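You operate a simulated robot arm through the tools that you are given. There is no shell and no other tool.

You are at the controls of a simulated robot arm. One attempt, no reset.

TASK
Scan the bridge's fit, then pack it in the box with the cast's number under the white lid.
Fine: one whole scan; scanner off afterwards; the cast stays on the plate.
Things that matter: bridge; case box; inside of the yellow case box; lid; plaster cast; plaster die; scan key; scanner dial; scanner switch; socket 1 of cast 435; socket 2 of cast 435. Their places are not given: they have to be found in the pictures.

Only the result counts: the job must be done as asked and must still hold three seconds after the hand-in. Knocking over, shifting, dropping, spilling or breaking anything else fails it. Lids that push on must go on centred and level and be pressed home; caps that screw on are set level and turned clockwise until they are tight.

THE ROBOT
A 7-joint arm with a two-finger parallel gripper, fixed in place. Base frame: the origin is on the floor under the middle of its stand, x ahead of it, y to its left, z up; the work surface is at about z = 80. Units: cm, degrees, N and s.
With the tool pointing down near the work surface it reaches from about 44 to 92 cm from the base axis. Its first joint turns from -143.0 to 143.0 degrees. Payload 3 kg.
The tool frame sits at the grasp point between the pads (the TCP): z along the fingers, y along the line on which they close. The tips reach 3 cm beyond it. Largest opening 9.4 cm; finger width 2.8, thickness 1; the body of the gripper, 5 by 9.6 cm, starts 5.5 cm behind the TCP.
Orientation is that of the tool frame in the base frame, as a unit quaternion [x, y, z, w]. With the fingers straight down and closing along the base's y, the tool's x points along the base's -x, its y along +y and its z along -z.

THE INTERFACE
- The arm moves only by the tool nudge_tool. Its argument "moves" is text: rows parted by semicolons, each of 7 numbers parted by spaces: the shift along the tool's x, y, z in units of 100 mm (1.0 is 100 mm), then the turn, a rotation vector about the tool's x, y, z in units of 90 degrees (1.0 is 90 degrees), then the finger opening in cm, from 0 to 9.4. In form: tx ty tz ax ay az fingers; .... A call has 1 to 20 rows; each row is the pose to reach, as a shift and turn from the pose commanded when the call began, along the tool's axes at that moment. A call with a number of a shift or a turn outside -1 to 1 is refused whole. Each row takes 0.2 s and may step no farther than 5 cm and 8.6 degrees from the row before; otherwise, or with a gripper value out of range, the whole call is refused. Where a pose cannot be reached the arm comes as near as it can. A force on the tool above 90 N (or 10 N above the force at the start of the call, whichever is more), or a blocked arm, ends the call early, and 0.2 s more pass. Each finger travels about 7.2 cm/s and halts on what it meets, pressing with about 32 N; the grip force reading is that of the motor and also rises with nothing between the fingers. The clock runs only during rows and for 0.2 s after the last one: add rows that repeat a pose to give the fingers time. It gives the time, the measured TCP pose, the force on the tool (base axes), the opening and the grip force at its end, in the units of the frame above (readings bear some noise), with the torque about the TCP (base axes, N m) and any sound that the robot's microphone picked up.
- Cameras (640 x 400 px; columns grow to the right, rows downward): "scene" is fixed at [4.92, 50.27, 156.38]; the picture's right is [-0.12, -0.99, 0.00], its down [-0.53, 0.06, -0.84] and it looks along [0.84, -0.10, -0.54] (base axes); focal length 300 px, centre (320, 200). "wrist" rides on the gripper at [7.6, 1.4, -10.2] in the tool frame; the picture's right is [-0.18, 0.98, 0.00], its down [-0.75, -0.14, -0.64] and it looks along [-0.63, -0.12, 0.77] (tool axes); focal length 243 px, centre (320, 200).
- capture(camera): a new picture of that camera. No time passes.
- pixel_to_xyz(camera, pixels): for up to 12 pixels [column, row] of the newest picture of that camera ("zoom" is the newest enlarged one), the place [x, y, z] in the base frame of the surface seen there, good to about 0.2 cm. No time passes.
- close_up(camera, box): a new picture of the part [left, top, right, bottom] of that camera's present view, enlarged. No time passes.
- hand_in(): hands the job in; it is judged then, once.

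Open the gripper and draw the arm clear of the work before you hand the job in, unless the task says otherwise.

The tools are called after "Call:" as a command line: name --argument value ..., lists and objects as JSON in quotes. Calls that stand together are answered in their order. nudge_tool: Moves the arm, as the interface text tells. Its arguments: {"type":"object","properties":{"moves":{"type":"string"}},"required":["moves"]} The other tools are called the same way: capture (camera) takes a picture; pixel_to_xyz (camera, pixels) gives the place of the surface under pixels of a picture; close_up (camera, box) takes an enlarged picture of a part of a camera's view; hand_in () hands the job in.

At the start:

```text
clock: 0.0
position: [65.78, -4.64, 120.13]
tcp_rot: [0.0, 1.0, 0.0, 0.0]
contact_force: [0.7, -0.6, 0.6]
ft_torque: [0.02, 0.01, -0.03]
finger_gap: 9.42
gripper_force: 0.1
```

scene: 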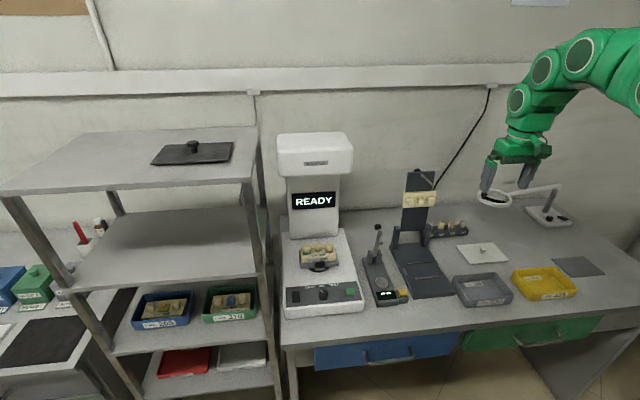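
wrist: 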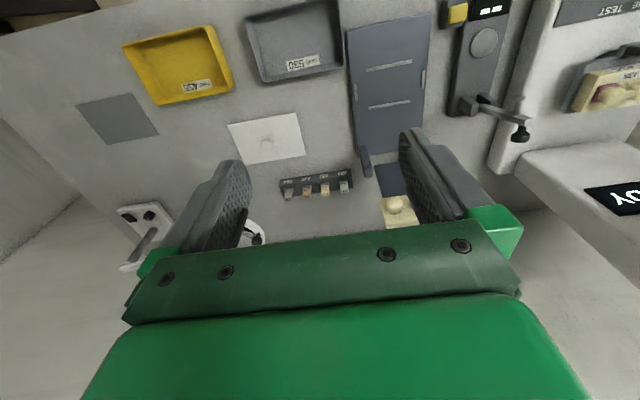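

The pictures show a scanner at about (320,230), a cast on its plate, a yellow box at (543,283) and a white lid at (482,252). I take enlarged pictures to see the details.

Call:
close_up --camera "scene" --box '[260, 120, 380, 330]'

Call:
close_up --camera "scene" --box '[350, 160, 480, 320]'

Call:
close_up --camera "scene" --box '[440, 220, 620, 320]'

Call:
close_up --camera "scene" --box '[0, 200, 280, 390]'

```text
1.90 times, centred on (320, 225) of scene
```

zoom: 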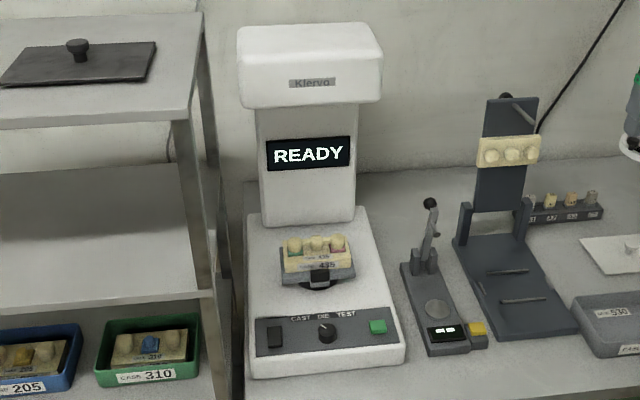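

```text
2.50 times, centred on (415, 240) of scene
```

zoom: 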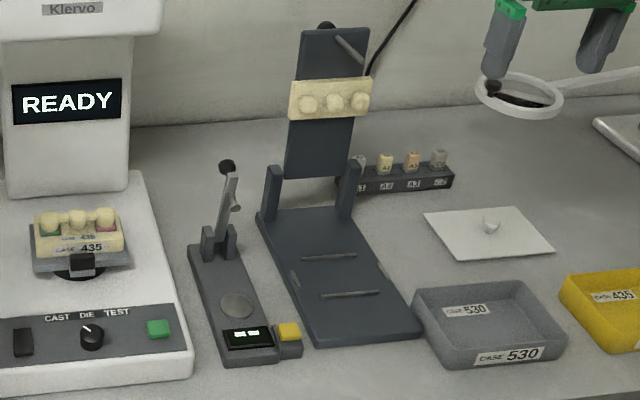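

```text
3.56 times, centred on (530, 270) of scene
```

zoom: 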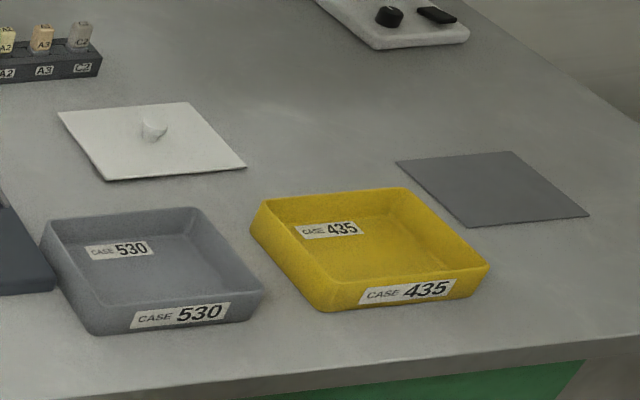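

```text
2.11 times, centred on (140, 295) of scene
```

zoom: 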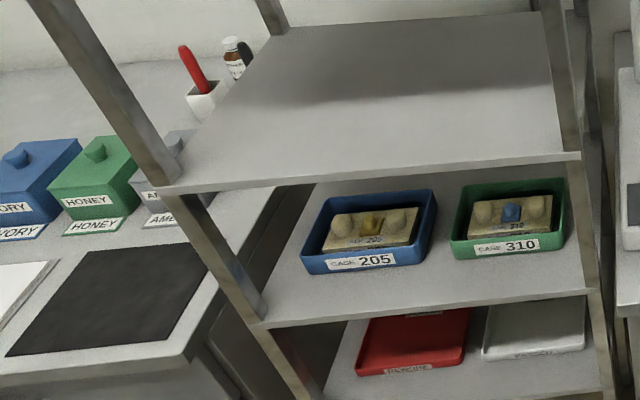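

The cast 435 sits on the scanner plate; I need closer views of it, of the scanner panel and of the stand with a bridge.

Call:
close_up --camera "scene" --box '[290, 235, 350, 275]'

Call:
close_up --camera "scene" --box '[280, 275, 365, 320]'

Call:
close_up --camera "scene" --box '[360, 215, 415, 310]'

Call:
close_up --camera "scene" --box '[390, 160, 480, 250]'

Call:
close_up --camera "wrist" --box '[480, 0, 640, 240]'

```text
10.00 times, centred on (320, 255) of scene
```

zoom: 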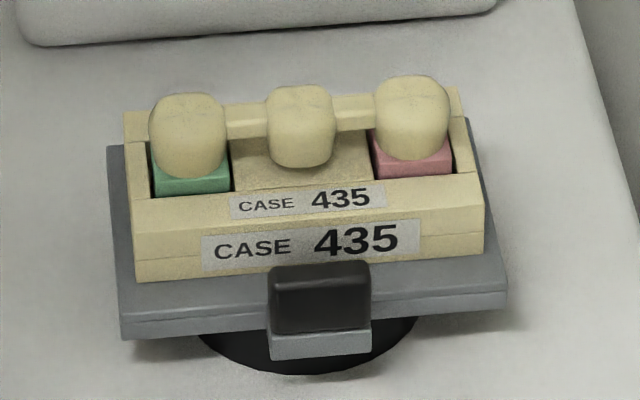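

```text
7.53 times, centred on (322, 298) of scene
```

zoom: 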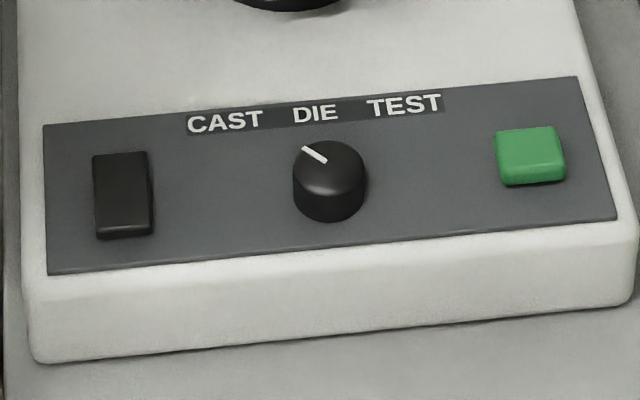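

```text
4.21 times, centred on (388, 262) of scene
```

zoom: 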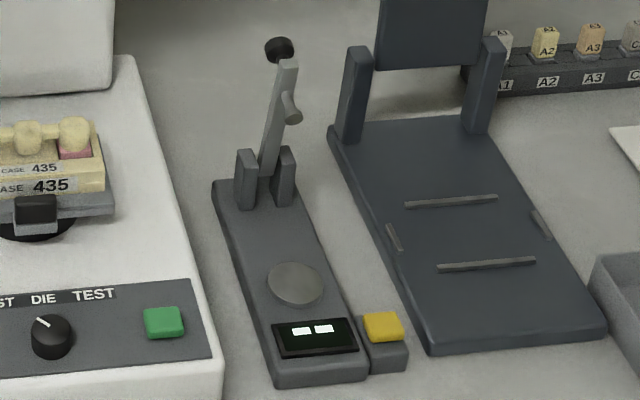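

```text
4.44 times, centred on (435, 205) of scene
```

zoom: 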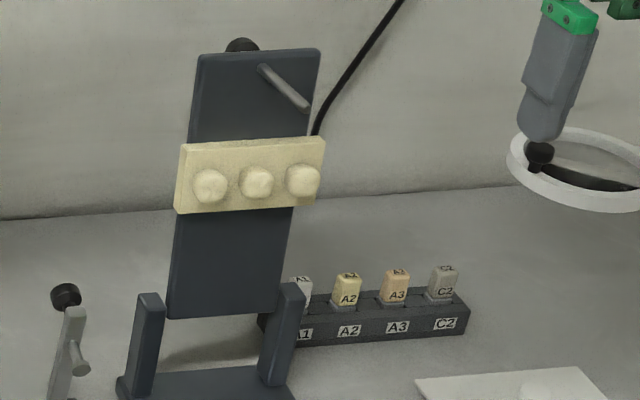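

```text
1.67 times, centred on (560, 120) of wrist
```

zoom: 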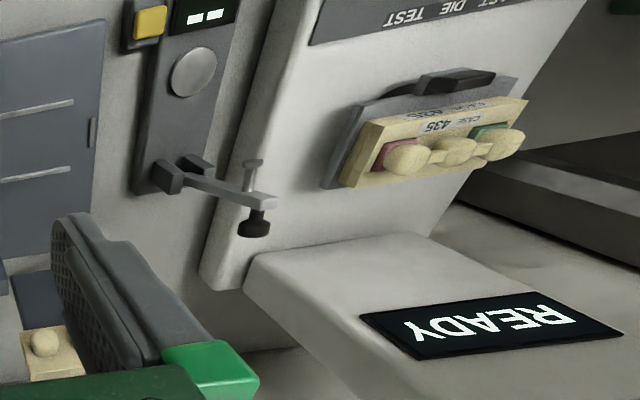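

I get the places of the main things from the scene picture.

Call:
capture --camera "scene"

Call:
pixel_to_xyz --camera "scene" --pixels '[[307, 249], [320, 247], [331, 246], [320, 265], [293, 296], [323, 294], [350, 292], [316, 150], [316, 165], [315, 198], [320, 235], [306, 280]]'

Call:
pixel_to_xyz --camera "scene" --pixels '[[483, 249], [458, 247], [497, 244], [507, 262], [467, 266], [511, 277], [555, 270], [577, 291], [534, 299], [545, 285], [475, 290], [580, 265]]'

Call:
close_up --camera "scene" --box '[295, 238, 345, 270]'

```text
taken
```

scene: 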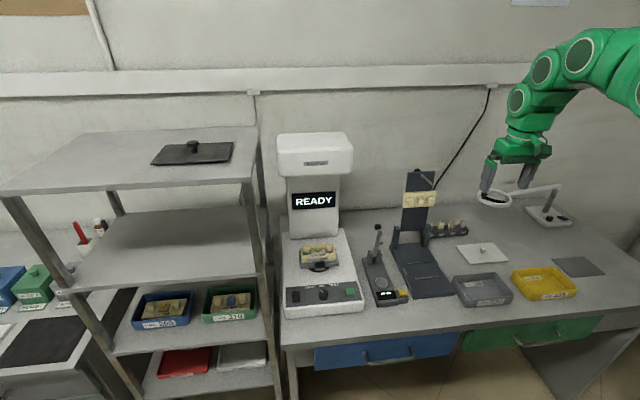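

```text
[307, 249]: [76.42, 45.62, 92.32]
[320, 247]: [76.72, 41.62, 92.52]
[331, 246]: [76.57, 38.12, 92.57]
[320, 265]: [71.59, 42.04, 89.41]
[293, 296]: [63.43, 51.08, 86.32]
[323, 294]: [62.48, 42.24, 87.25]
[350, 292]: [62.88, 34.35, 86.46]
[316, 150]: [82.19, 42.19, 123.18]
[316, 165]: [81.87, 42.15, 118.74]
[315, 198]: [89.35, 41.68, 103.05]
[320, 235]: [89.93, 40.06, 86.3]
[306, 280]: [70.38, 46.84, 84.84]
```

```text
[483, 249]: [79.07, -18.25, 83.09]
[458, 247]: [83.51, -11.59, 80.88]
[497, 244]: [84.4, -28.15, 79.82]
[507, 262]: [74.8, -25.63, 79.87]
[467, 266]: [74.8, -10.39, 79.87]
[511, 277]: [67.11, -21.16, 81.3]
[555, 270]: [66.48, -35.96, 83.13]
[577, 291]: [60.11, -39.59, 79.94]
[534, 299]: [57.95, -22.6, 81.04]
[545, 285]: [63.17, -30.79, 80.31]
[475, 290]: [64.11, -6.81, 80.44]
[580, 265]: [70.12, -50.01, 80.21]
```

```text
12.50 times, centred on (320, 254) of scene
```

zoom: 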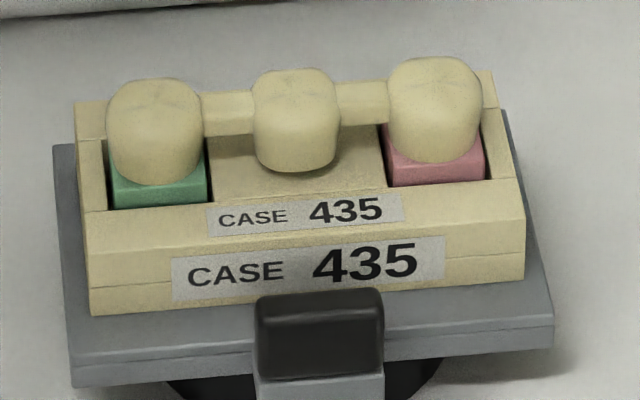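

I enlarge the dial, the switch and the display to see how they stand now.

Call:
close_up --camera "scene" --box '[303, 284, 343, 308]'

Call:
close_up --camera "scene" --box '[270, 120, 360, 240]'

Call:
close_up --camera "scene" --box '[280, 282, 310, 310]'

Call:
close_up --camera "scene" --box '[360, 280, 420, 310]'

Call:
close_up --camera "scene" --box '[470, 170, 640, 280]'

```text
16.00 times, centred on (323, 296) of scene
```

zoom: 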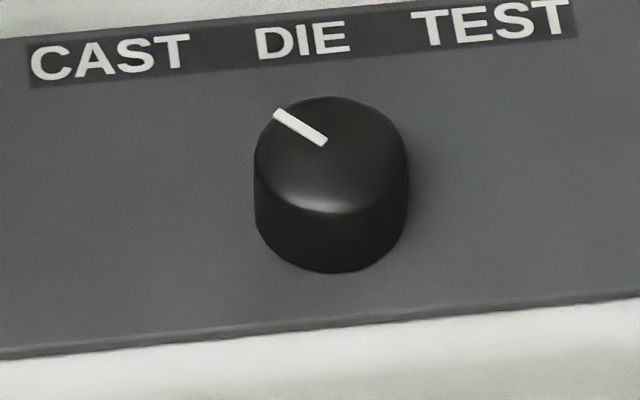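

```text
3.33 times, centred on (315, 180) of scene
```

zoom: 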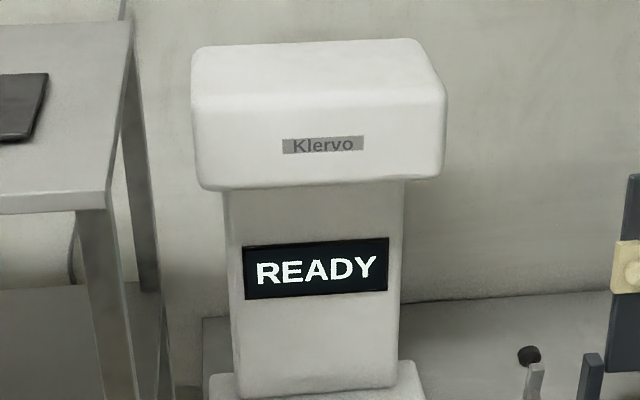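

```text
14.29 times, centred on (295, 296) of scene
```

zoom: 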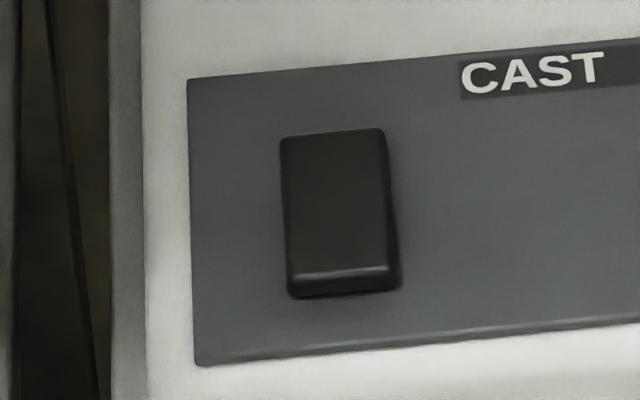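

```text
10.67 times, centred on (390, 295) of scene
```

zoom: 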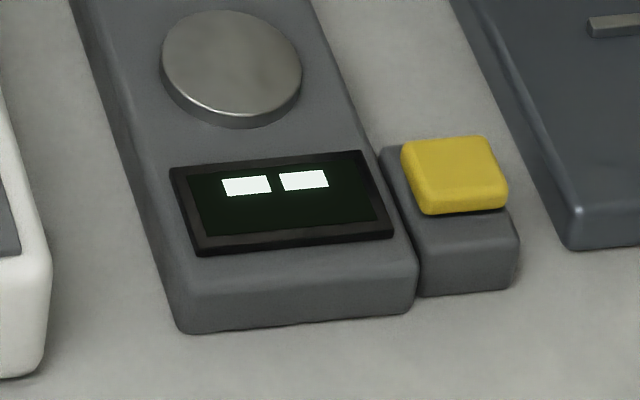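

```text
3.64 times, centred on (555, 225) of scene
```

zoom: 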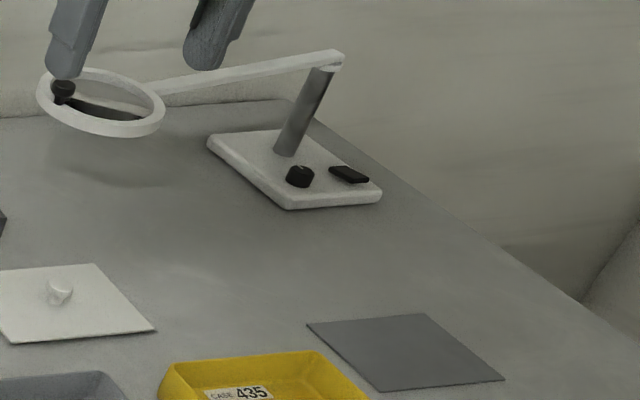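

The dial mark seems to point at CAST. I measure the scanner head and column so that the arm can pass, and the panel edges.

Call:
pixel_to_xyz --camera "scene" --pixels '[[280, 172], [316, 174], [350, 172], [316, 138], [350, 150], [278, 150], [287, 190], [341, 190], [285, 245], [350, 245], [357, 300], [285, 310]]'

Call:
pixel_to_xyz --camera "scene" --pixels '[[301, 246], [338, 243], [340, 262], [303, 270], [320, 271], [378, 228], [381, 292], [403, 295], [240, 150], [255, 200], [262, 270], [250, 290]]'

```text
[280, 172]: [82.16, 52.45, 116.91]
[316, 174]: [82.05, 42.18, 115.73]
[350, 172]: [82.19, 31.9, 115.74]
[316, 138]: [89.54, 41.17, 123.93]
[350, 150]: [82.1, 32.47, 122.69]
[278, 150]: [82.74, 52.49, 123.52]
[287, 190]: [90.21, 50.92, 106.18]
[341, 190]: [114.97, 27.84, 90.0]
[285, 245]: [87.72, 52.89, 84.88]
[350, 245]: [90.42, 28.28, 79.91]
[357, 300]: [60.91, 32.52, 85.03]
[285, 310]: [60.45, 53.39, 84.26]
```

```text
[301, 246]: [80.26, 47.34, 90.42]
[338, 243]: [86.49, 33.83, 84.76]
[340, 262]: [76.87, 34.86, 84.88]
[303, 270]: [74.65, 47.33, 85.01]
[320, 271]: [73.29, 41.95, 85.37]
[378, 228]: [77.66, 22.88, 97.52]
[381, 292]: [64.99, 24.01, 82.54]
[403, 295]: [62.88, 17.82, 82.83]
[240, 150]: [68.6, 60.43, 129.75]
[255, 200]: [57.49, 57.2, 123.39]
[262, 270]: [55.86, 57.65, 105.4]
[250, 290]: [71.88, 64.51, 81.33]
```

I move the arm left (+y) over the desk at its present height, towards the scanner, in steps of 10 cm per call.

Call:
nudge_tool --moves "0 0.5 0 0 0 0 9.4; 0 1 0 0 0 0 9.4"

Call:
nudge_tool --moves "0 0.5 0 0 0 0 9.4; 0 1 0 0 0 0 9.4"

Call:
nudge_tool --moves "0 0.5 0 0 0 0 9.4; 0 1 0 0 0 0 9.4"

Call:
nudge_tool --moves "0 0.5 0 0 0 0 9.4; 0 1 0 0 0 0 9.4"

Call:
capture --camera "wrist"

```text
clock: 0.6
position: [65.68, 5.4, 120.0]
tcp_rot: [0.0, 1.0, 0.0, -0.001]
contact_force: [-0.3, 0.0, 0.6]
ft_torque: [-0.02, -0.01, -0.02]
finger_gap: 9.41
gripper_force: 0.0
```

```text
clock: 1.2
position: [65.67, 15.47, 120.34]
tcp_rot: [0.001, 1.0, 0.0, 0.001]
contact_force: [-0.4, -0.3, -0.5]
ft_torque: [-0.03, 0.0, -0.01]
finger_gap: 9.41
gripper_force: 0.1
```

```text
clock: 1.8
position: [65.6, 25.63, 120.05]
tcp_rot: [0.001, 1.0, 0.0, -0.001]
contact_force: [0.4, 1.7, 0.6]
ft_torque: [0.0, 0.0, 0.02]
finger_gap: 9.39
gripper_force: 0.0
```

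```text
clock: 2.4
position: [65.76, 35.46, 119.93]
tcp_rot: [0.0, 1.0, 0.0, 0.0]
contact_force: [0.3, -0.1, 0.2]
ft_torque: [0.0, 0.0, -0.02]
finger_gap: 9.4
gripper_force: 0.0
```

```text
taken
```

wrist: 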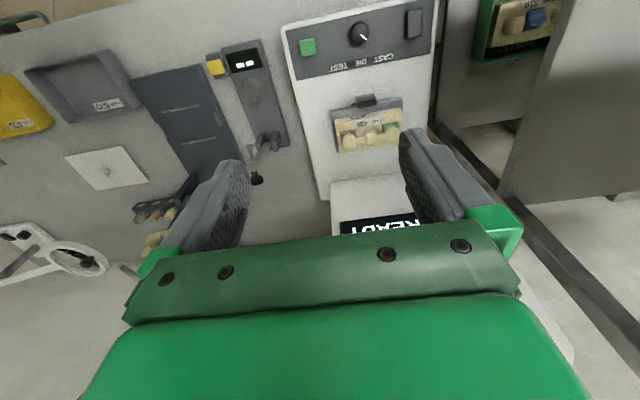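

The cast is at about (367,132) in the wrist view. I go on 7 cm in y and lower 10 cm for a closer look.

Call:
nudge_tool --moves "0 0.35 0.3 0 0 0 9.4; 0 0.7 0.6 0 0 0 9.4; 0 0.7 1 0 0 0 9.4"

Call:
capture --camera "wrist"

Call:
close_up --camera "wrist" --box '[230, 80, 410, 210]'

Call:
close_up --camera "wrist" --box '[200, 0, 440, 100]'

```text
clock: 3.2
position: [65.54, 42.4, 110.02]
tcp_rot: [0.002, 1.0, 0.0, 0.0]
contact_force: [-0.3, 0.0, 0.1]
ft_torque: [-0.01, 0.0, 0.03]
finger_gap: 9.42
gripper_force: 0.2
```

```text
taken
```

wrist: 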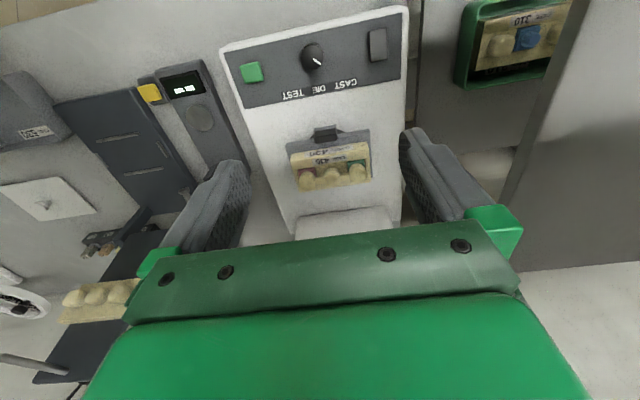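

```text
3.08 times, centred on (320, 145) of wrist
```

zoom: 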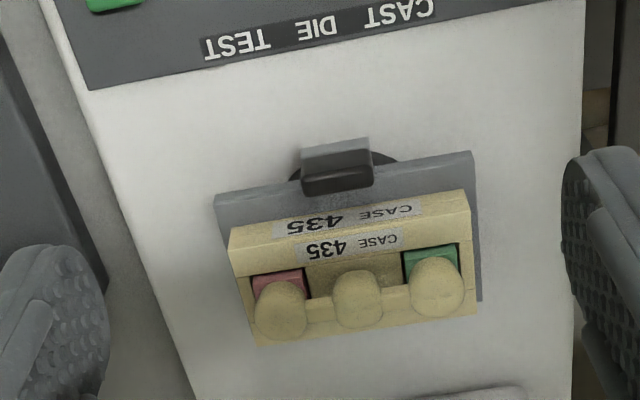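

```text
2.67 times, centred on (320, 50) of wrist
```

zoom: 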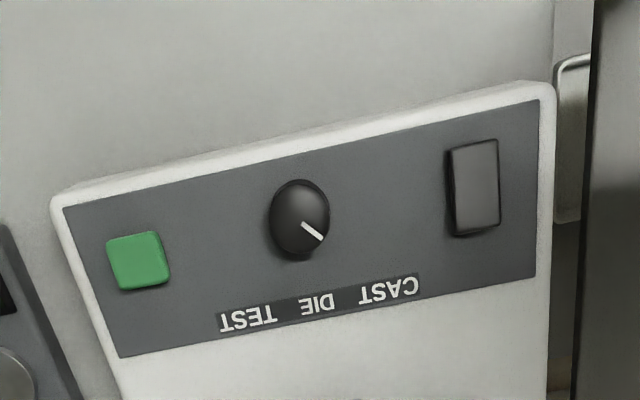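

The dial mark points at CAST (wrist view (312,58)), and the display says READY. I look at how the arm stands relative to the scanner head.

Call:
capture --camera "scene"

Call:
close_up --camera "scene" --box '[260, 20, 480, 280]'

```text
taken
```

scene: 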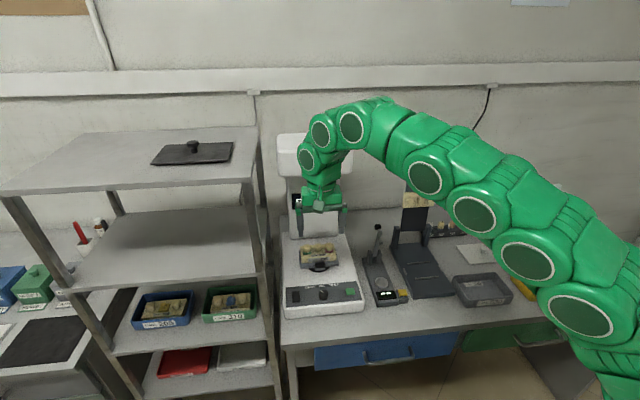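

```text
1.54 times, centred on (370, 150) of scene
```

zoom: 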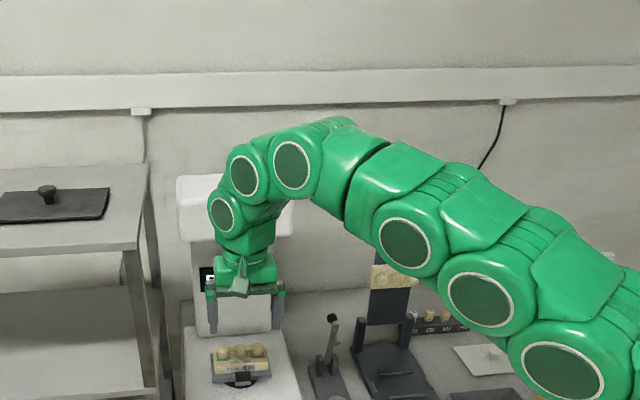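

I measure the wrist links' places to know the clearance to the scanner head.

Call:
pixel_to_xyz --camera "scene" --pixels '[[308, 160], [298, 160], [323, 190], [345, 205], [300, 205], [320, 132], [351, 128], [322, 175], [304, 125], [340, 185], [322, 208], [300, 225]]'

```text
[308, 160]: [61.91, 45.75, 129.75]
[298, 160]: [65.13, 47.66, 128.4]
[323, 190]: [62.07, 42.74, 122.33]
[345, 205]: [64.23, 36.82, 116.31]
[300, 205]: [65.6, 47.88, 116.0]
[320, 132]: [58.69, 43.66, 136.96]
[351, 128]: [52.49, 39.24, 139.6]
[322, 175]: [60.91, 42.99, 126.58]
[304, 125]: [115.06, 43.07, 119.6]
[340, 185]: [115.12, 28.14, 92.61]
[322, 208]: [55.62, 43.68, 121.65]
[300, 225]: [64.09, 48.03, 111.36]
```

I tilt the tool forward by 30° and lower it, to see the bridge's seating from a low angle.

Call:
nudge_tool --moves "0 0 0.25 0 -0.09 0 9.4; 0 0 0.5 0 -0.18 0 9.4; 0 0 0.75 0 -0.27 0 9.4; 0 0 1 0 -0.34 0 9.4"

Call:
capture --camera "wrist"

Call:
close_up --camera "wrist" --box '[220, 60, 420, 200]'

```text
clock: 4.2
position: [65.78, 42.2, 99.95]
tcp_rot: [0.001, 0.964, 0.0, 0.264]
contact_force: [0.0, -0.4, -0.8]
ft_torque: [0.01, 0.0, -0.01]
finger_gap: 9.39
gripper_force: 0.1
```

```text
taken
```

wrist: 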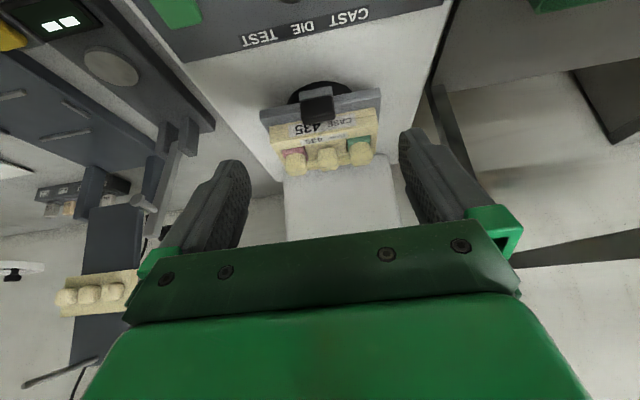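

```text
2.86 times, centred on (320, 130) of wrist
```

zoom: 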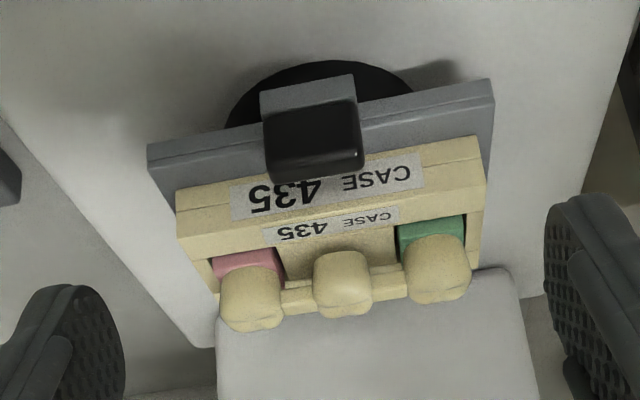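

I enlarge the cast and measure points on it in this view.

Call:
close_up --camera "wrist" --box '[275, 95, 385, 175]'

Call:
pixel_to_xyz --camera "zoom" --pixels '[[147, 330], [305, 310], [470, 270], [230, 345], [385, 310], [120, 245], [450, 185], [300, 265], [290, 190], [60, 215], [540, 135], [95, 280]]'

```text
5.00 times, centred on (330, 135) of wrist
```

zoom: 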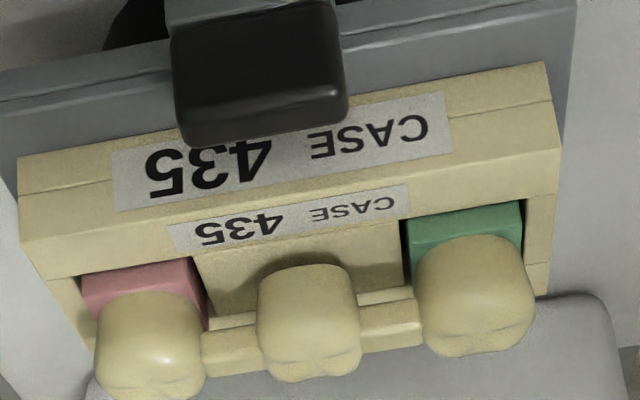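

```text
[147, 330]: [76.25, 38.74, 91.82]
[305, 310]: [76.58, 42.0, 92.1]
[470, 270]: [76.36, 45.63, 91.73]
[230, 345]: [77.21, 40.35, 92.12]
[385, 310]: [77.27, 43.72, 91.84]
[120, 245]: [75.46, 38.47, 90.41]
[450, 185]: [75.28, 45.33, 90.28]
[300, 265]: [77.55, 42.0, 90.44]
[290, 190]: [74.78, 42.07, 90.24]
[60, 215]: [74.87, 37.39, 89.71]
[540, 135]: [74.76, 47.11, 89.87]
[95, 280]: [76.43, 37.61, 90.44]
```

The bridge sits on both dies, with tops level (z about 91.8–92.5), and the cast lies along y on the plate. I now right the tool, close the fingers and go above the green scan key at (62.9, 34.3).

Call:
nudge_tool --moves "0.06 -0.2 -0.04 0 0.09 0 6; 0.12 -0.4 -0.08 0 0.18 0 3; 0.19 -0.6 -0.12 0 0.27 0 0; 0.258 -0.785 -0.153 0 0.34 0 0; 0.258 -0.785 -0.153 0 0.34 0 0"

Call:
capture --camera "wrist"

Call:
close_up --camera "scene" --box '[270, 200, 390, 320]'

```text
clock: 5.4
position: [62.85, 34.31, 100.01]
tcp_rot: [0.0, 1.0, 0.0, -0.001]
contact_force: [-0.3, 0.8, -0.4]
ft_torque: [-0.01, 0.02, 0.03]
finger_gap: 0.01
gripper_force: 32.3
```

```text
taken
```

wrist: 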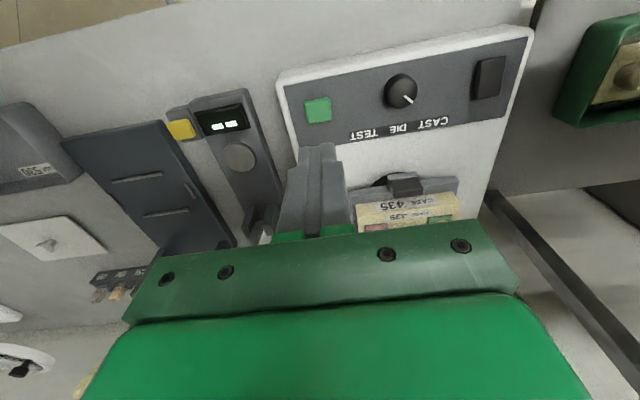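

```text
3.33 times, centred on (330, 260) of scene
```

zoom: 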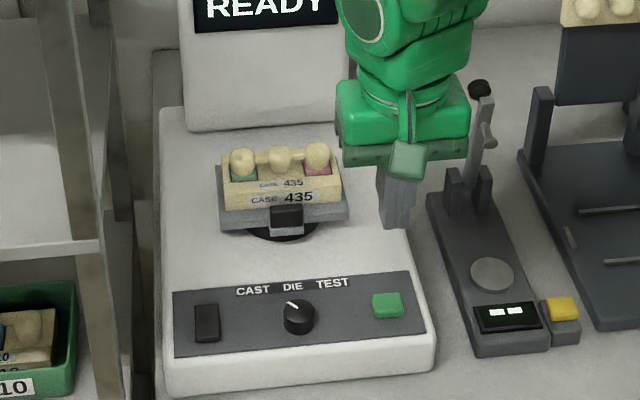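

I measure the key, dial and switch again with the wrist view.

Call:
pixel_to_xyz --camera "wrist" --pixels '[[317, 109], [307, 99], [328, 98], [308, 121], [330, 119], [489, 78], [480, 62], [497, 62], [480, 95], [496, 95], [401, 90], [360, 115]]'

Call:
close_up --camera "wrist" --box '[450, 40, 530, 110]'

Call:
close_up --camera "wrist" --box '[370, 60, 440, 110]'

```text
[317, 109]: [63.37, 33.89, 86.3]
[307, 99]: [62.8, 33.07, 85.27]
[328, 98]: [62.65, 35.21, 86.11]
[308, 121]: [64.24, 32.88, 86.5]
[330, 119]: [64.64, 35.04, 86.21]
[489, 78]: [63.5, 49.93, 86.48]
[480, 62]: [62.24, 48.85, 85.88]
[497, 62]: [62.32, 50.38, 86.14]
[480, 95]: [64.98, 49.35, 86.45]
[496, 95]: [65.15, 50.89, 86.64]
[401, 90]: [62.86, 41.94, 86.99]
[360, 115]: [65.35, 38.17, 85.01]
```

```text
5.71 times, centred on (490, 75) of wrist
```

zoom: 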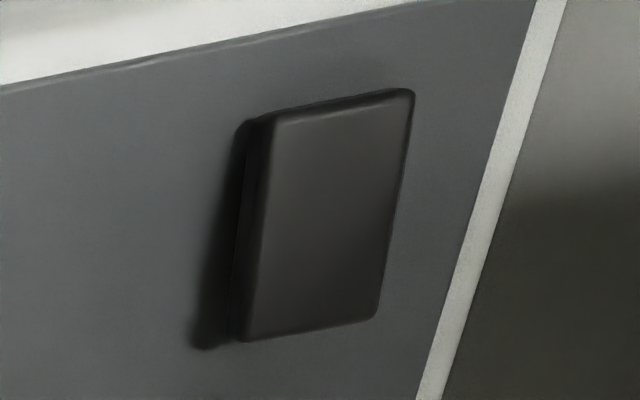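

```text
8.00 times, centred on (405, 85) of wrist
```

zoom: 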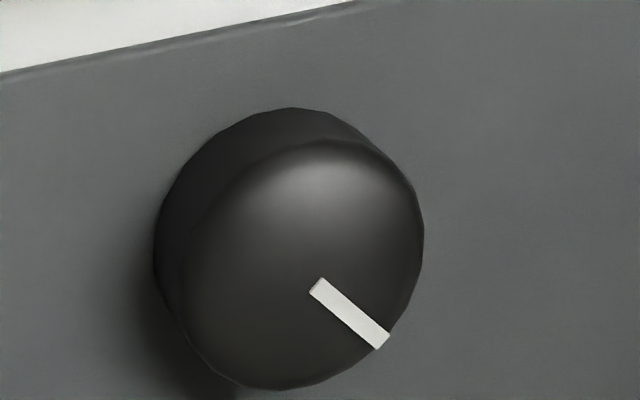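

Key centre is about (63.5, 34.0, 86.4), so with closed fingers the tips touch it near TCP z 89.4. I descend to just above it.

Call:
nudge_tool --moves "-0.065 -0.026 0.3 0 0 0 0; -0.065 -0.026 0.6 0 0 0 0; -0.065 -0.026 0.9 0 0 0 0; -0.065 -0.026 1.0 0 0 0 0; -0.065 -0.026 1.0 0 0 0 0"

Call:
close_up --camera "scene" --box '[300, 230, 390, 320]'

Call:
capture --camera "wrist"

```text
clock: 6.6
position: [63.44, 34.13, 90.18]
tcp_rot: [0.0, 1.0, 0.0, 0.0]
contact_force: [-0.2, -0.2, -0.7]
ft_torque: [0.01, 0.03, -0.01]
finger_gap: 0.0
gripper_force: 31.8
```

```text
4.44 times, centred on (345, 275) of scene
```

zoom: 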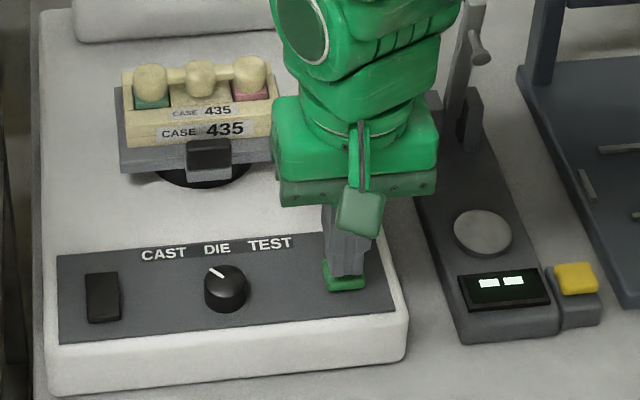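

```text
taken
```

wrist: 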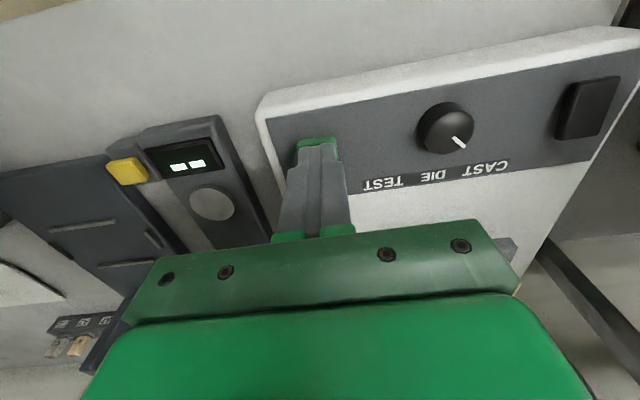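

The tips stand just above the key. I press down slowly by up to 1 cm in small steps, watching force and sound.

Call:
nudge_tool --moves "0 0 0.03 0 0 0 0; 0 0 0.06 0 0 0 0; 0 0 0.08 0 0 0 0; 0 0 0.09 0 0 0 0"

Call:
close_up --camera "scene" --box '[270, 180, 370, 320]'

```text
clock: 7.6
position: [63.37, 34.1, 89.12]
tcp_rot: [0.001, 1.0, 0.0, 0.0]
contact_force: [0.2, -1.3, 1.1]
ft_torque: [-0.04, 0.01, 0.01]
finger_gap: 0.01
gripper_force: 32.6
heard: click
```

```text
2.86 times, centred on (320, 250) of scene
```

zoom: 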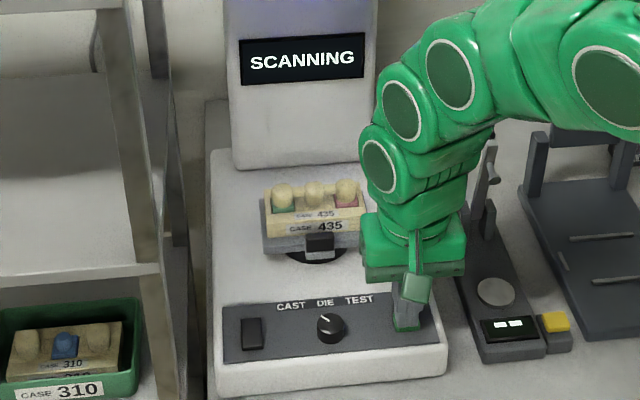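

A click was heard and the display says SCANNING. I lift straight up off the key and wait.

Call:
nudge_tool --moves "0 0 -0.1 0 0 0 0; 0 0 -0.4 0 0 0 0; 0 0 -0.7 0 0 0 0; 0 0 -0.7 0 0 0 0; 0 0 -0.7 0 0 0 0; 0 0 -0.7 0 0 0 0; 0 0 -0.7 0 0 0 0; 0 0 -0.7 0 0 0 0; 0 0 -0.7 0 0 0 0; 0 0 -0.7 0 0 0 0"

Call:
close_up --camera "scene" --box '[270, 130, 370, 320]'

```text
clock: 9.8
position: [63.44, 34.15, 95.92]
tcp_rot: [0.0, 1.0, 0.0, 0.0]
contact_force: [0.5, 0.1, 0.5]
ft_torque: [0.01, 0.01, 0.0]
finger_gap: 0.01
gripper_force: 31.8
```

```text
2.11 times, centred on (320, 225) of scene
```

zoom: 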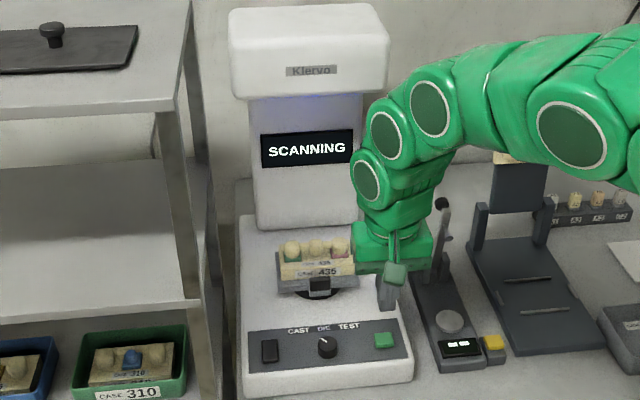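

Still SCANNING. I wait without moving, 4 s.

Call:
nudge_tool --moves "0 0 0 0 0 0 0; 0 0 0 0 0 0 0; 0 0 0 0 0 0 0; 0 0 0 0 0 0 0; 0 0 0 0 0 0 0; 0 0 0 0 0 0 0; 0 0 0 0 0 0 0; 0 0 0 0 0 0 0; 0 0 0 0 0 0 0; 0 0 0 0 0 0 0; 0 0 0 0 0 0 0; 0 0 0 0 0 0 0; 0 0 0 0 0 0 0; 0 0 0 0 0 0 0; 0 0 0 0 0 0 0; 0 0 0 0 0 0 0; 0 0 0 0 0 0 0; 0 0 0 0 0 0 0; 0 0 0 0 0 0 0; 0 0 0 0 0 0 0"

Call:
close_up --camera "scene" --box '[270, 130, 370, 320]'

```text
clock: 14.0
position: [63.34, 34.12, 95.88]
tcp_rot: [0.0, 1.0, 0.0, 0.0]
contact_force: [0.1, -0.1, -0.6]
ft_torque: [0.0, 0.0, 0.0]
finger_gap: 0.0
gripper_force: 32.0
```

```text
2.11 times, centred on (320, 225) of scene
```

zoom: 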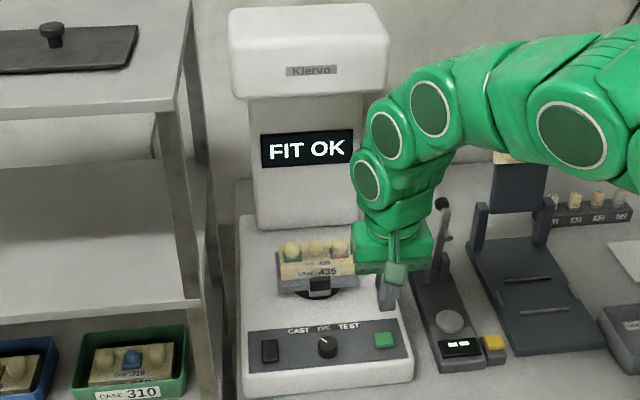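

The display says FIT OK: the scan is whole. I rise and move towards the switch at about (63.5, 50) to look at its tilt.

Call:
nudge_tool --moves "0 0 -0.45 0 0 0 0; 0 0.4 -0.5 0 0 0 0; 0 0.8 -0.5 0 0 0 0; 0 1 -0.5 0 0 0 0"

Call:
capture --camera "wrist"

Call:
close_up --camera "wrist" --box '[340, 60, 460, 140]'

Call:
close_up --camera "scene" --box '[280, 285, 310, 308]'

```text
clock: 15.0
position: [63.35, 44.22, 101.16]
tcp_rot: [0.001, 1.0, 0.0, 0.0]
contact_force: [-0.3, 0.0, 0.4]
ft_torque: [-0.01, -0.03, -0.01]
finger_gap: 0.0
gripper_force: 32.0
```

```text
taken
```

wrist: 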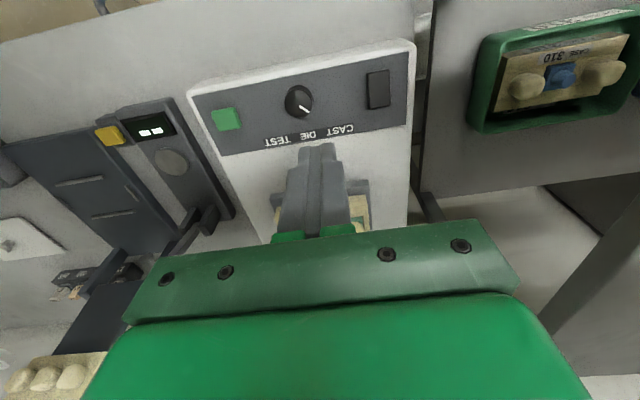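

```text
5.00 times, centred on (400, 100) of wrist
```

zoom: 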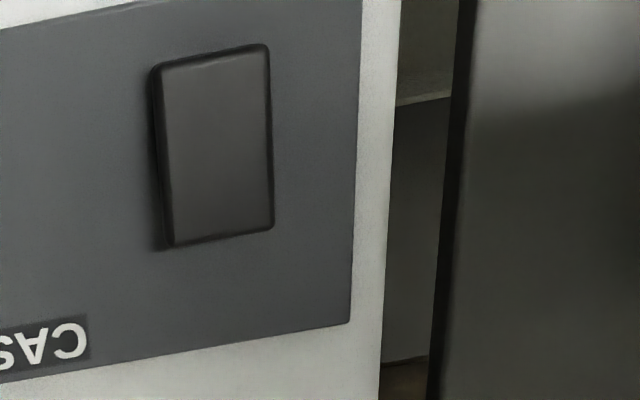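

```text
16.00 times, centred on (295, 296) of scene
```

zoom: 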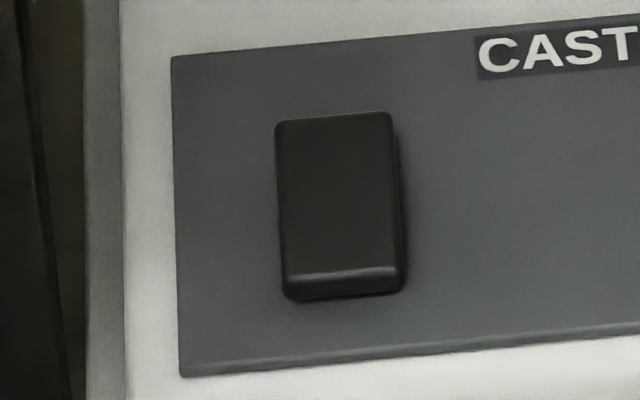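

I probe heights along the switch's length, in the scene zoom and in the wrist view.

Call:
pixel_to_xyz --camera "zoom" --pixels '[[335, 125], [336, 150], [337, 180], [338, 210], [339, 240], [340, 265], [345, 288], [460, 150], [460, 250], [230, 150], [230, 280], [310, 200]]'

Call:
pixel_to_xyz --camera "wrist" --pixels '[[377, 72], [377, 78], [378, 84], [378, 90], [379, 96], [380, 102], [381, 106], [360, 80], [360, 100], [398, 90]]'

```text
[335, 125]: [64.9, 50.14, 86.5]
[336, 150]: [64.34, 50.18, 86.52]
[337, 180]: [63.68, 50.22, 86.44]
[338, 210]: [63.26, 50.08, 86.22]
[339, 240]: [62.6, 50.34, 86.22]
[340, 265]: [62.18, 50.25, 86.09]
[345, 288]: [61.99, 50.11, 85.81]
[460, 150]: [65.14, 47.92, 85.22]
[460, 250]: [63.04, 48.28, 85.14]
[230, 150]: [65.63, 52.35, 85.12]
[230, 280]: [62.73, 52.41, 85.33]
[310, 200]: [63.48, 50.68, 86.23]
```

```text
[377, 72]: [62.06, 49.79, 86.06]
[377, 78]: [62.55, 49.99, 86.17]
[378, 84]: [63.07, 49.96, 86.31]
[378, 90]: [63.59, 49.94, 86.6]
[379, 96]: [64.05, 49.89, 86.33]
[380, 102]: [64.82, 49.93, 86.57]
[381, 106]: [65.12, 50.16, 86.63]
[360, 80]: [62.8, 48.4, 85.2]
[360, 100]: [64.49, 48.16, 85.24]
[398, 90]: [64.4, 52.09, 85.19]
```

The rear end of the switch (x 65, z 86.6) stands higher than the front (x 62, z 86.1), so it is ON and the rear end must be pressed. I check the rack's edge for clearance before going there.

Call:
capture --camera "scene"

Call:
pixel_to_xyz --camera "scene" --pixels '[[255, 160], [257, 180], [253, 185], [257, 230], [262, 250], [259, 262], [262, 320], [240, 185], [256, 135], [250, 210], [262, 272], [268, 330]]'

Call:
close_up --camera "scene" --box '[220, 110, 340, 330]'

```text
taken
```

scene: 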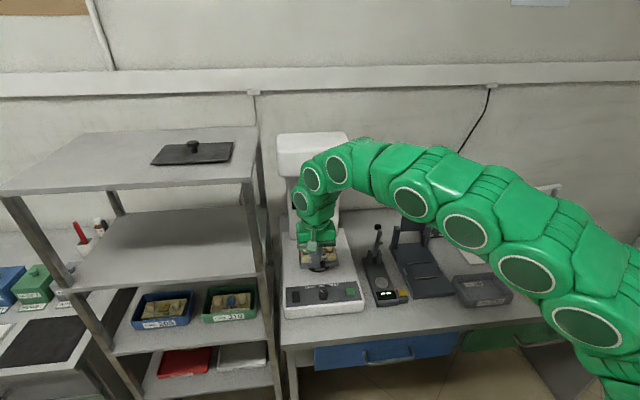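

```text
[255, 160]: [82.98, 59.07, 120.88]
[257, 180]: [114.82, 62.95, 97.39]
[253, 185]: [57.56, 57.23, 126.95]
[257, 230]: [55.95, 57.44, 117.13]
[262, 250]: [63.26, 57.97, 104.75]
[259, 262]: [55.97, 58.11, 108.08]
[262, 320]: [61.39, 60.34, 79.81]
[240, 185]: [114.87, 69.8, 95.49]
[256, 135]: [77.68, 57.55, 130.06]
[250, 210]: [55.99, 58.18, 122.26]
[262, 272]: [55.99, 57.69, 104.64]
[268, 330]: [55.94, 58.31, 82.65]
```

```text
1.82 times, centred on (280, 220) of scene
```

zoom: 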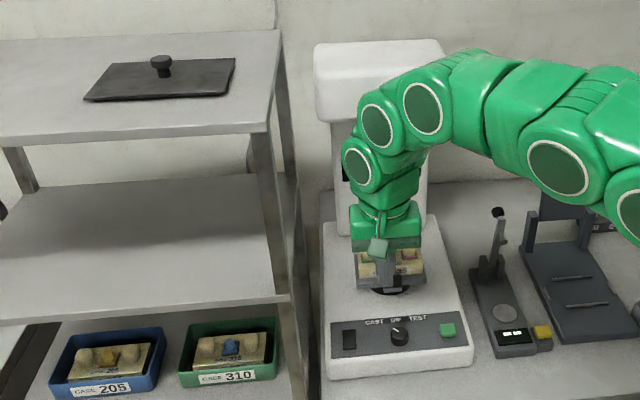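

Rack edge is at y 57.2, hand edge will be at y 54.7, so there is room. I go over the rear end of the switch (x 65.9, y 49.9) and descend to TCP z 91.

Call:
nudge_tool --moves "-0.13 0.3 0 0 0 0 0; -0.255 0.568 0 0 0 0 0; -0.255 0.568 0.4 0 0 0 0; -0.255 0.568 0.8 0 0 0 0; -0.255 0.568 1.0 0 0 0 0; -0.255 0.568 1.0 0 0 0 0"

Call:
capture --camera "wrist"

Call:
close_up --camera "scene" --box '[270, 240, 360, 320]'

```text
clock: 16.4
position: [65.8, 50.09, 91.22]
tcp_rot: [0.001, 1.0, 0.001, 0.0]
contact_force: [0.0, 0.8, -0.2]
ft_torque: [0.0, 0.01, 0.0]
finger_gap: 0.0
gripper_force: 31.6
```

```text
taken
```

wrist: 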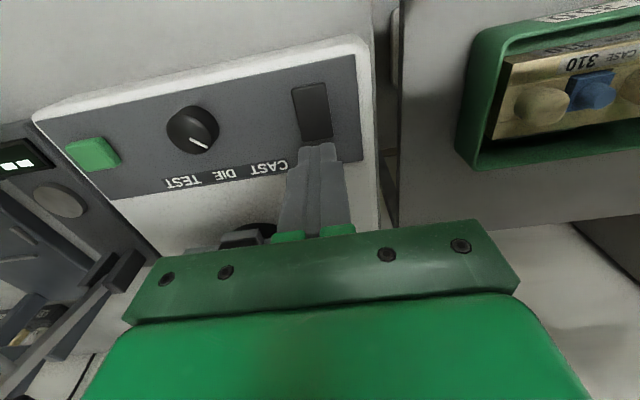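

```text
5.00 times, centred on (315, 280) of scene
```

zoom: 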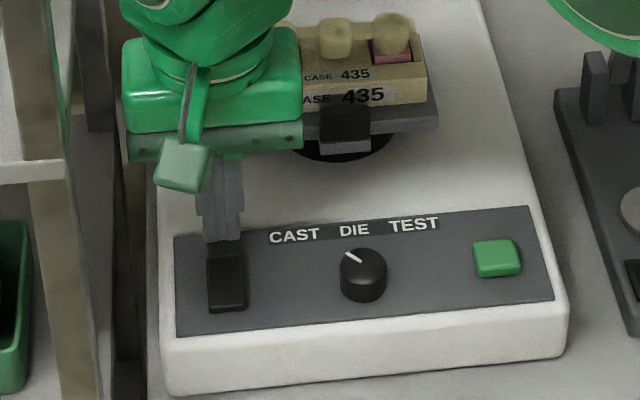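

The tips hang above the rear end of the switch. I press down slowly.

Call:
nudge_tool --moves "0 0 0.1 0 0 0 0; 0 0 0.14 0 0 0 0; 0 0 0.17 0 0 0 0; 0 0 0.19 0 0 0 0; 0 0 0.21 0 0 0 0"

Call:
close_up --camera "scene" --box '[270, 180, 370, 320]'

```text
clock: 17.6
position: [66.0, 50.02, 89.32]
tcp_rot: [0.0, 1.0, 0.001, 0.001]
contact_force: [-2.1, 2.0, 14.3]
ft_torque: [0.01, 0.26, -0.06]
finger_gap: 0.02
gripper_force: 32.1
```

```text
2.86 times, centred on (320, 250) of scene
```

zoom: 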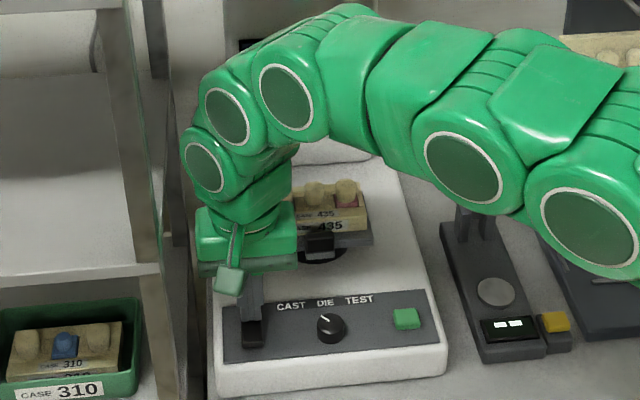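

Contact force is 14 N but no click yet; I press a little farther.

Call:
nudge_tool --moves "0 0 0.02 0 0 0 0; 0 0 0.04 0 0 0 0; 0 0 0.06 0 0 0 0"

Call:
capture --camera "wrist"

```text
clock: 18.4
position: [66.15, 50.03, 89.23]
tcp_rot: [0.001, 1.0, 0.003, 0.004]
contact_force: [-0.9, 0.6, 6.7]
ft_torque: [-0.01, 0.08, -0.12]
finger_gap: 0.02
gripper_force: 32.1
stopped in row 3: the force on the tool passed its limit at 96 N (the readings are from after the stop); the commanded pose is now the measured one
```

```text
taken
```

wrist: 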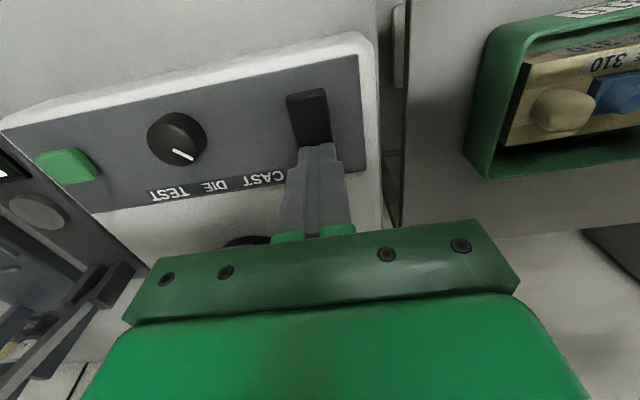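

The force limit was reached with no click. I lift off and look at the switch and display.

Call:
nudge_tool --moves "0 0 -0.2 0 0 0 0; 0 0 -0.6 0 0 0 0; 0 -0.3 -1 0 0 0 0; 0 -0.6 -1 0 0 0 0; 0 -0.6 -1 0 0 0 0"

Call:
close_up --camera "scene" --box '[270, 130, 370, 320]'

Call:
close_up --camera "scene" --box '[280, 285, 310, 308]'

Call:
capture --camera "wrist"

```text
clock: 19.6
position: [65.77, 43.55, 99.23]
tcp_rot: [0.0, 1.0, 0.003, 0.003]
contact_force: [0.8, 0.4, 0.0]
ft_torque: [0.03, 0.01, 0.02]
finger_gap: 0.0
gripper_force: 32.2
```

```text
2.11 times, centred on (320, 225) of scene
```

zoom: 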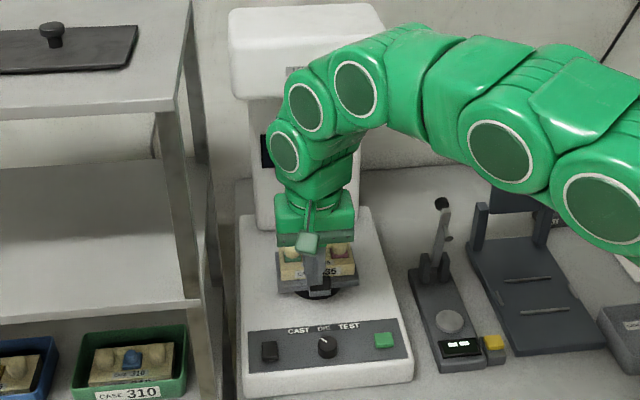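

```text
16.00 times, centred on (295, 296) of scene
```

zoom: 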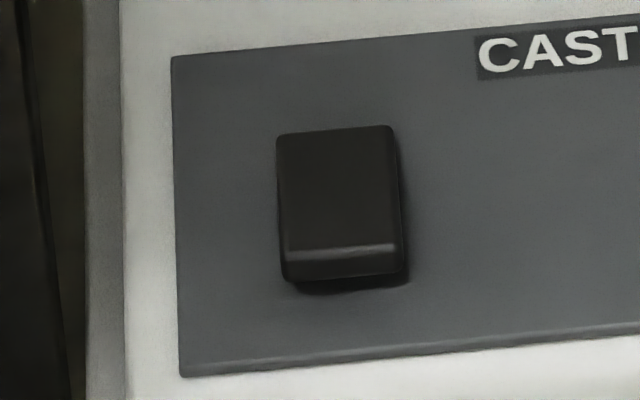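

```text
taken
```

wrist: 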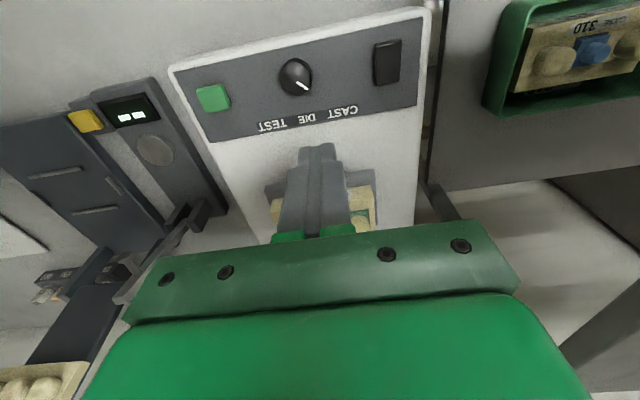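

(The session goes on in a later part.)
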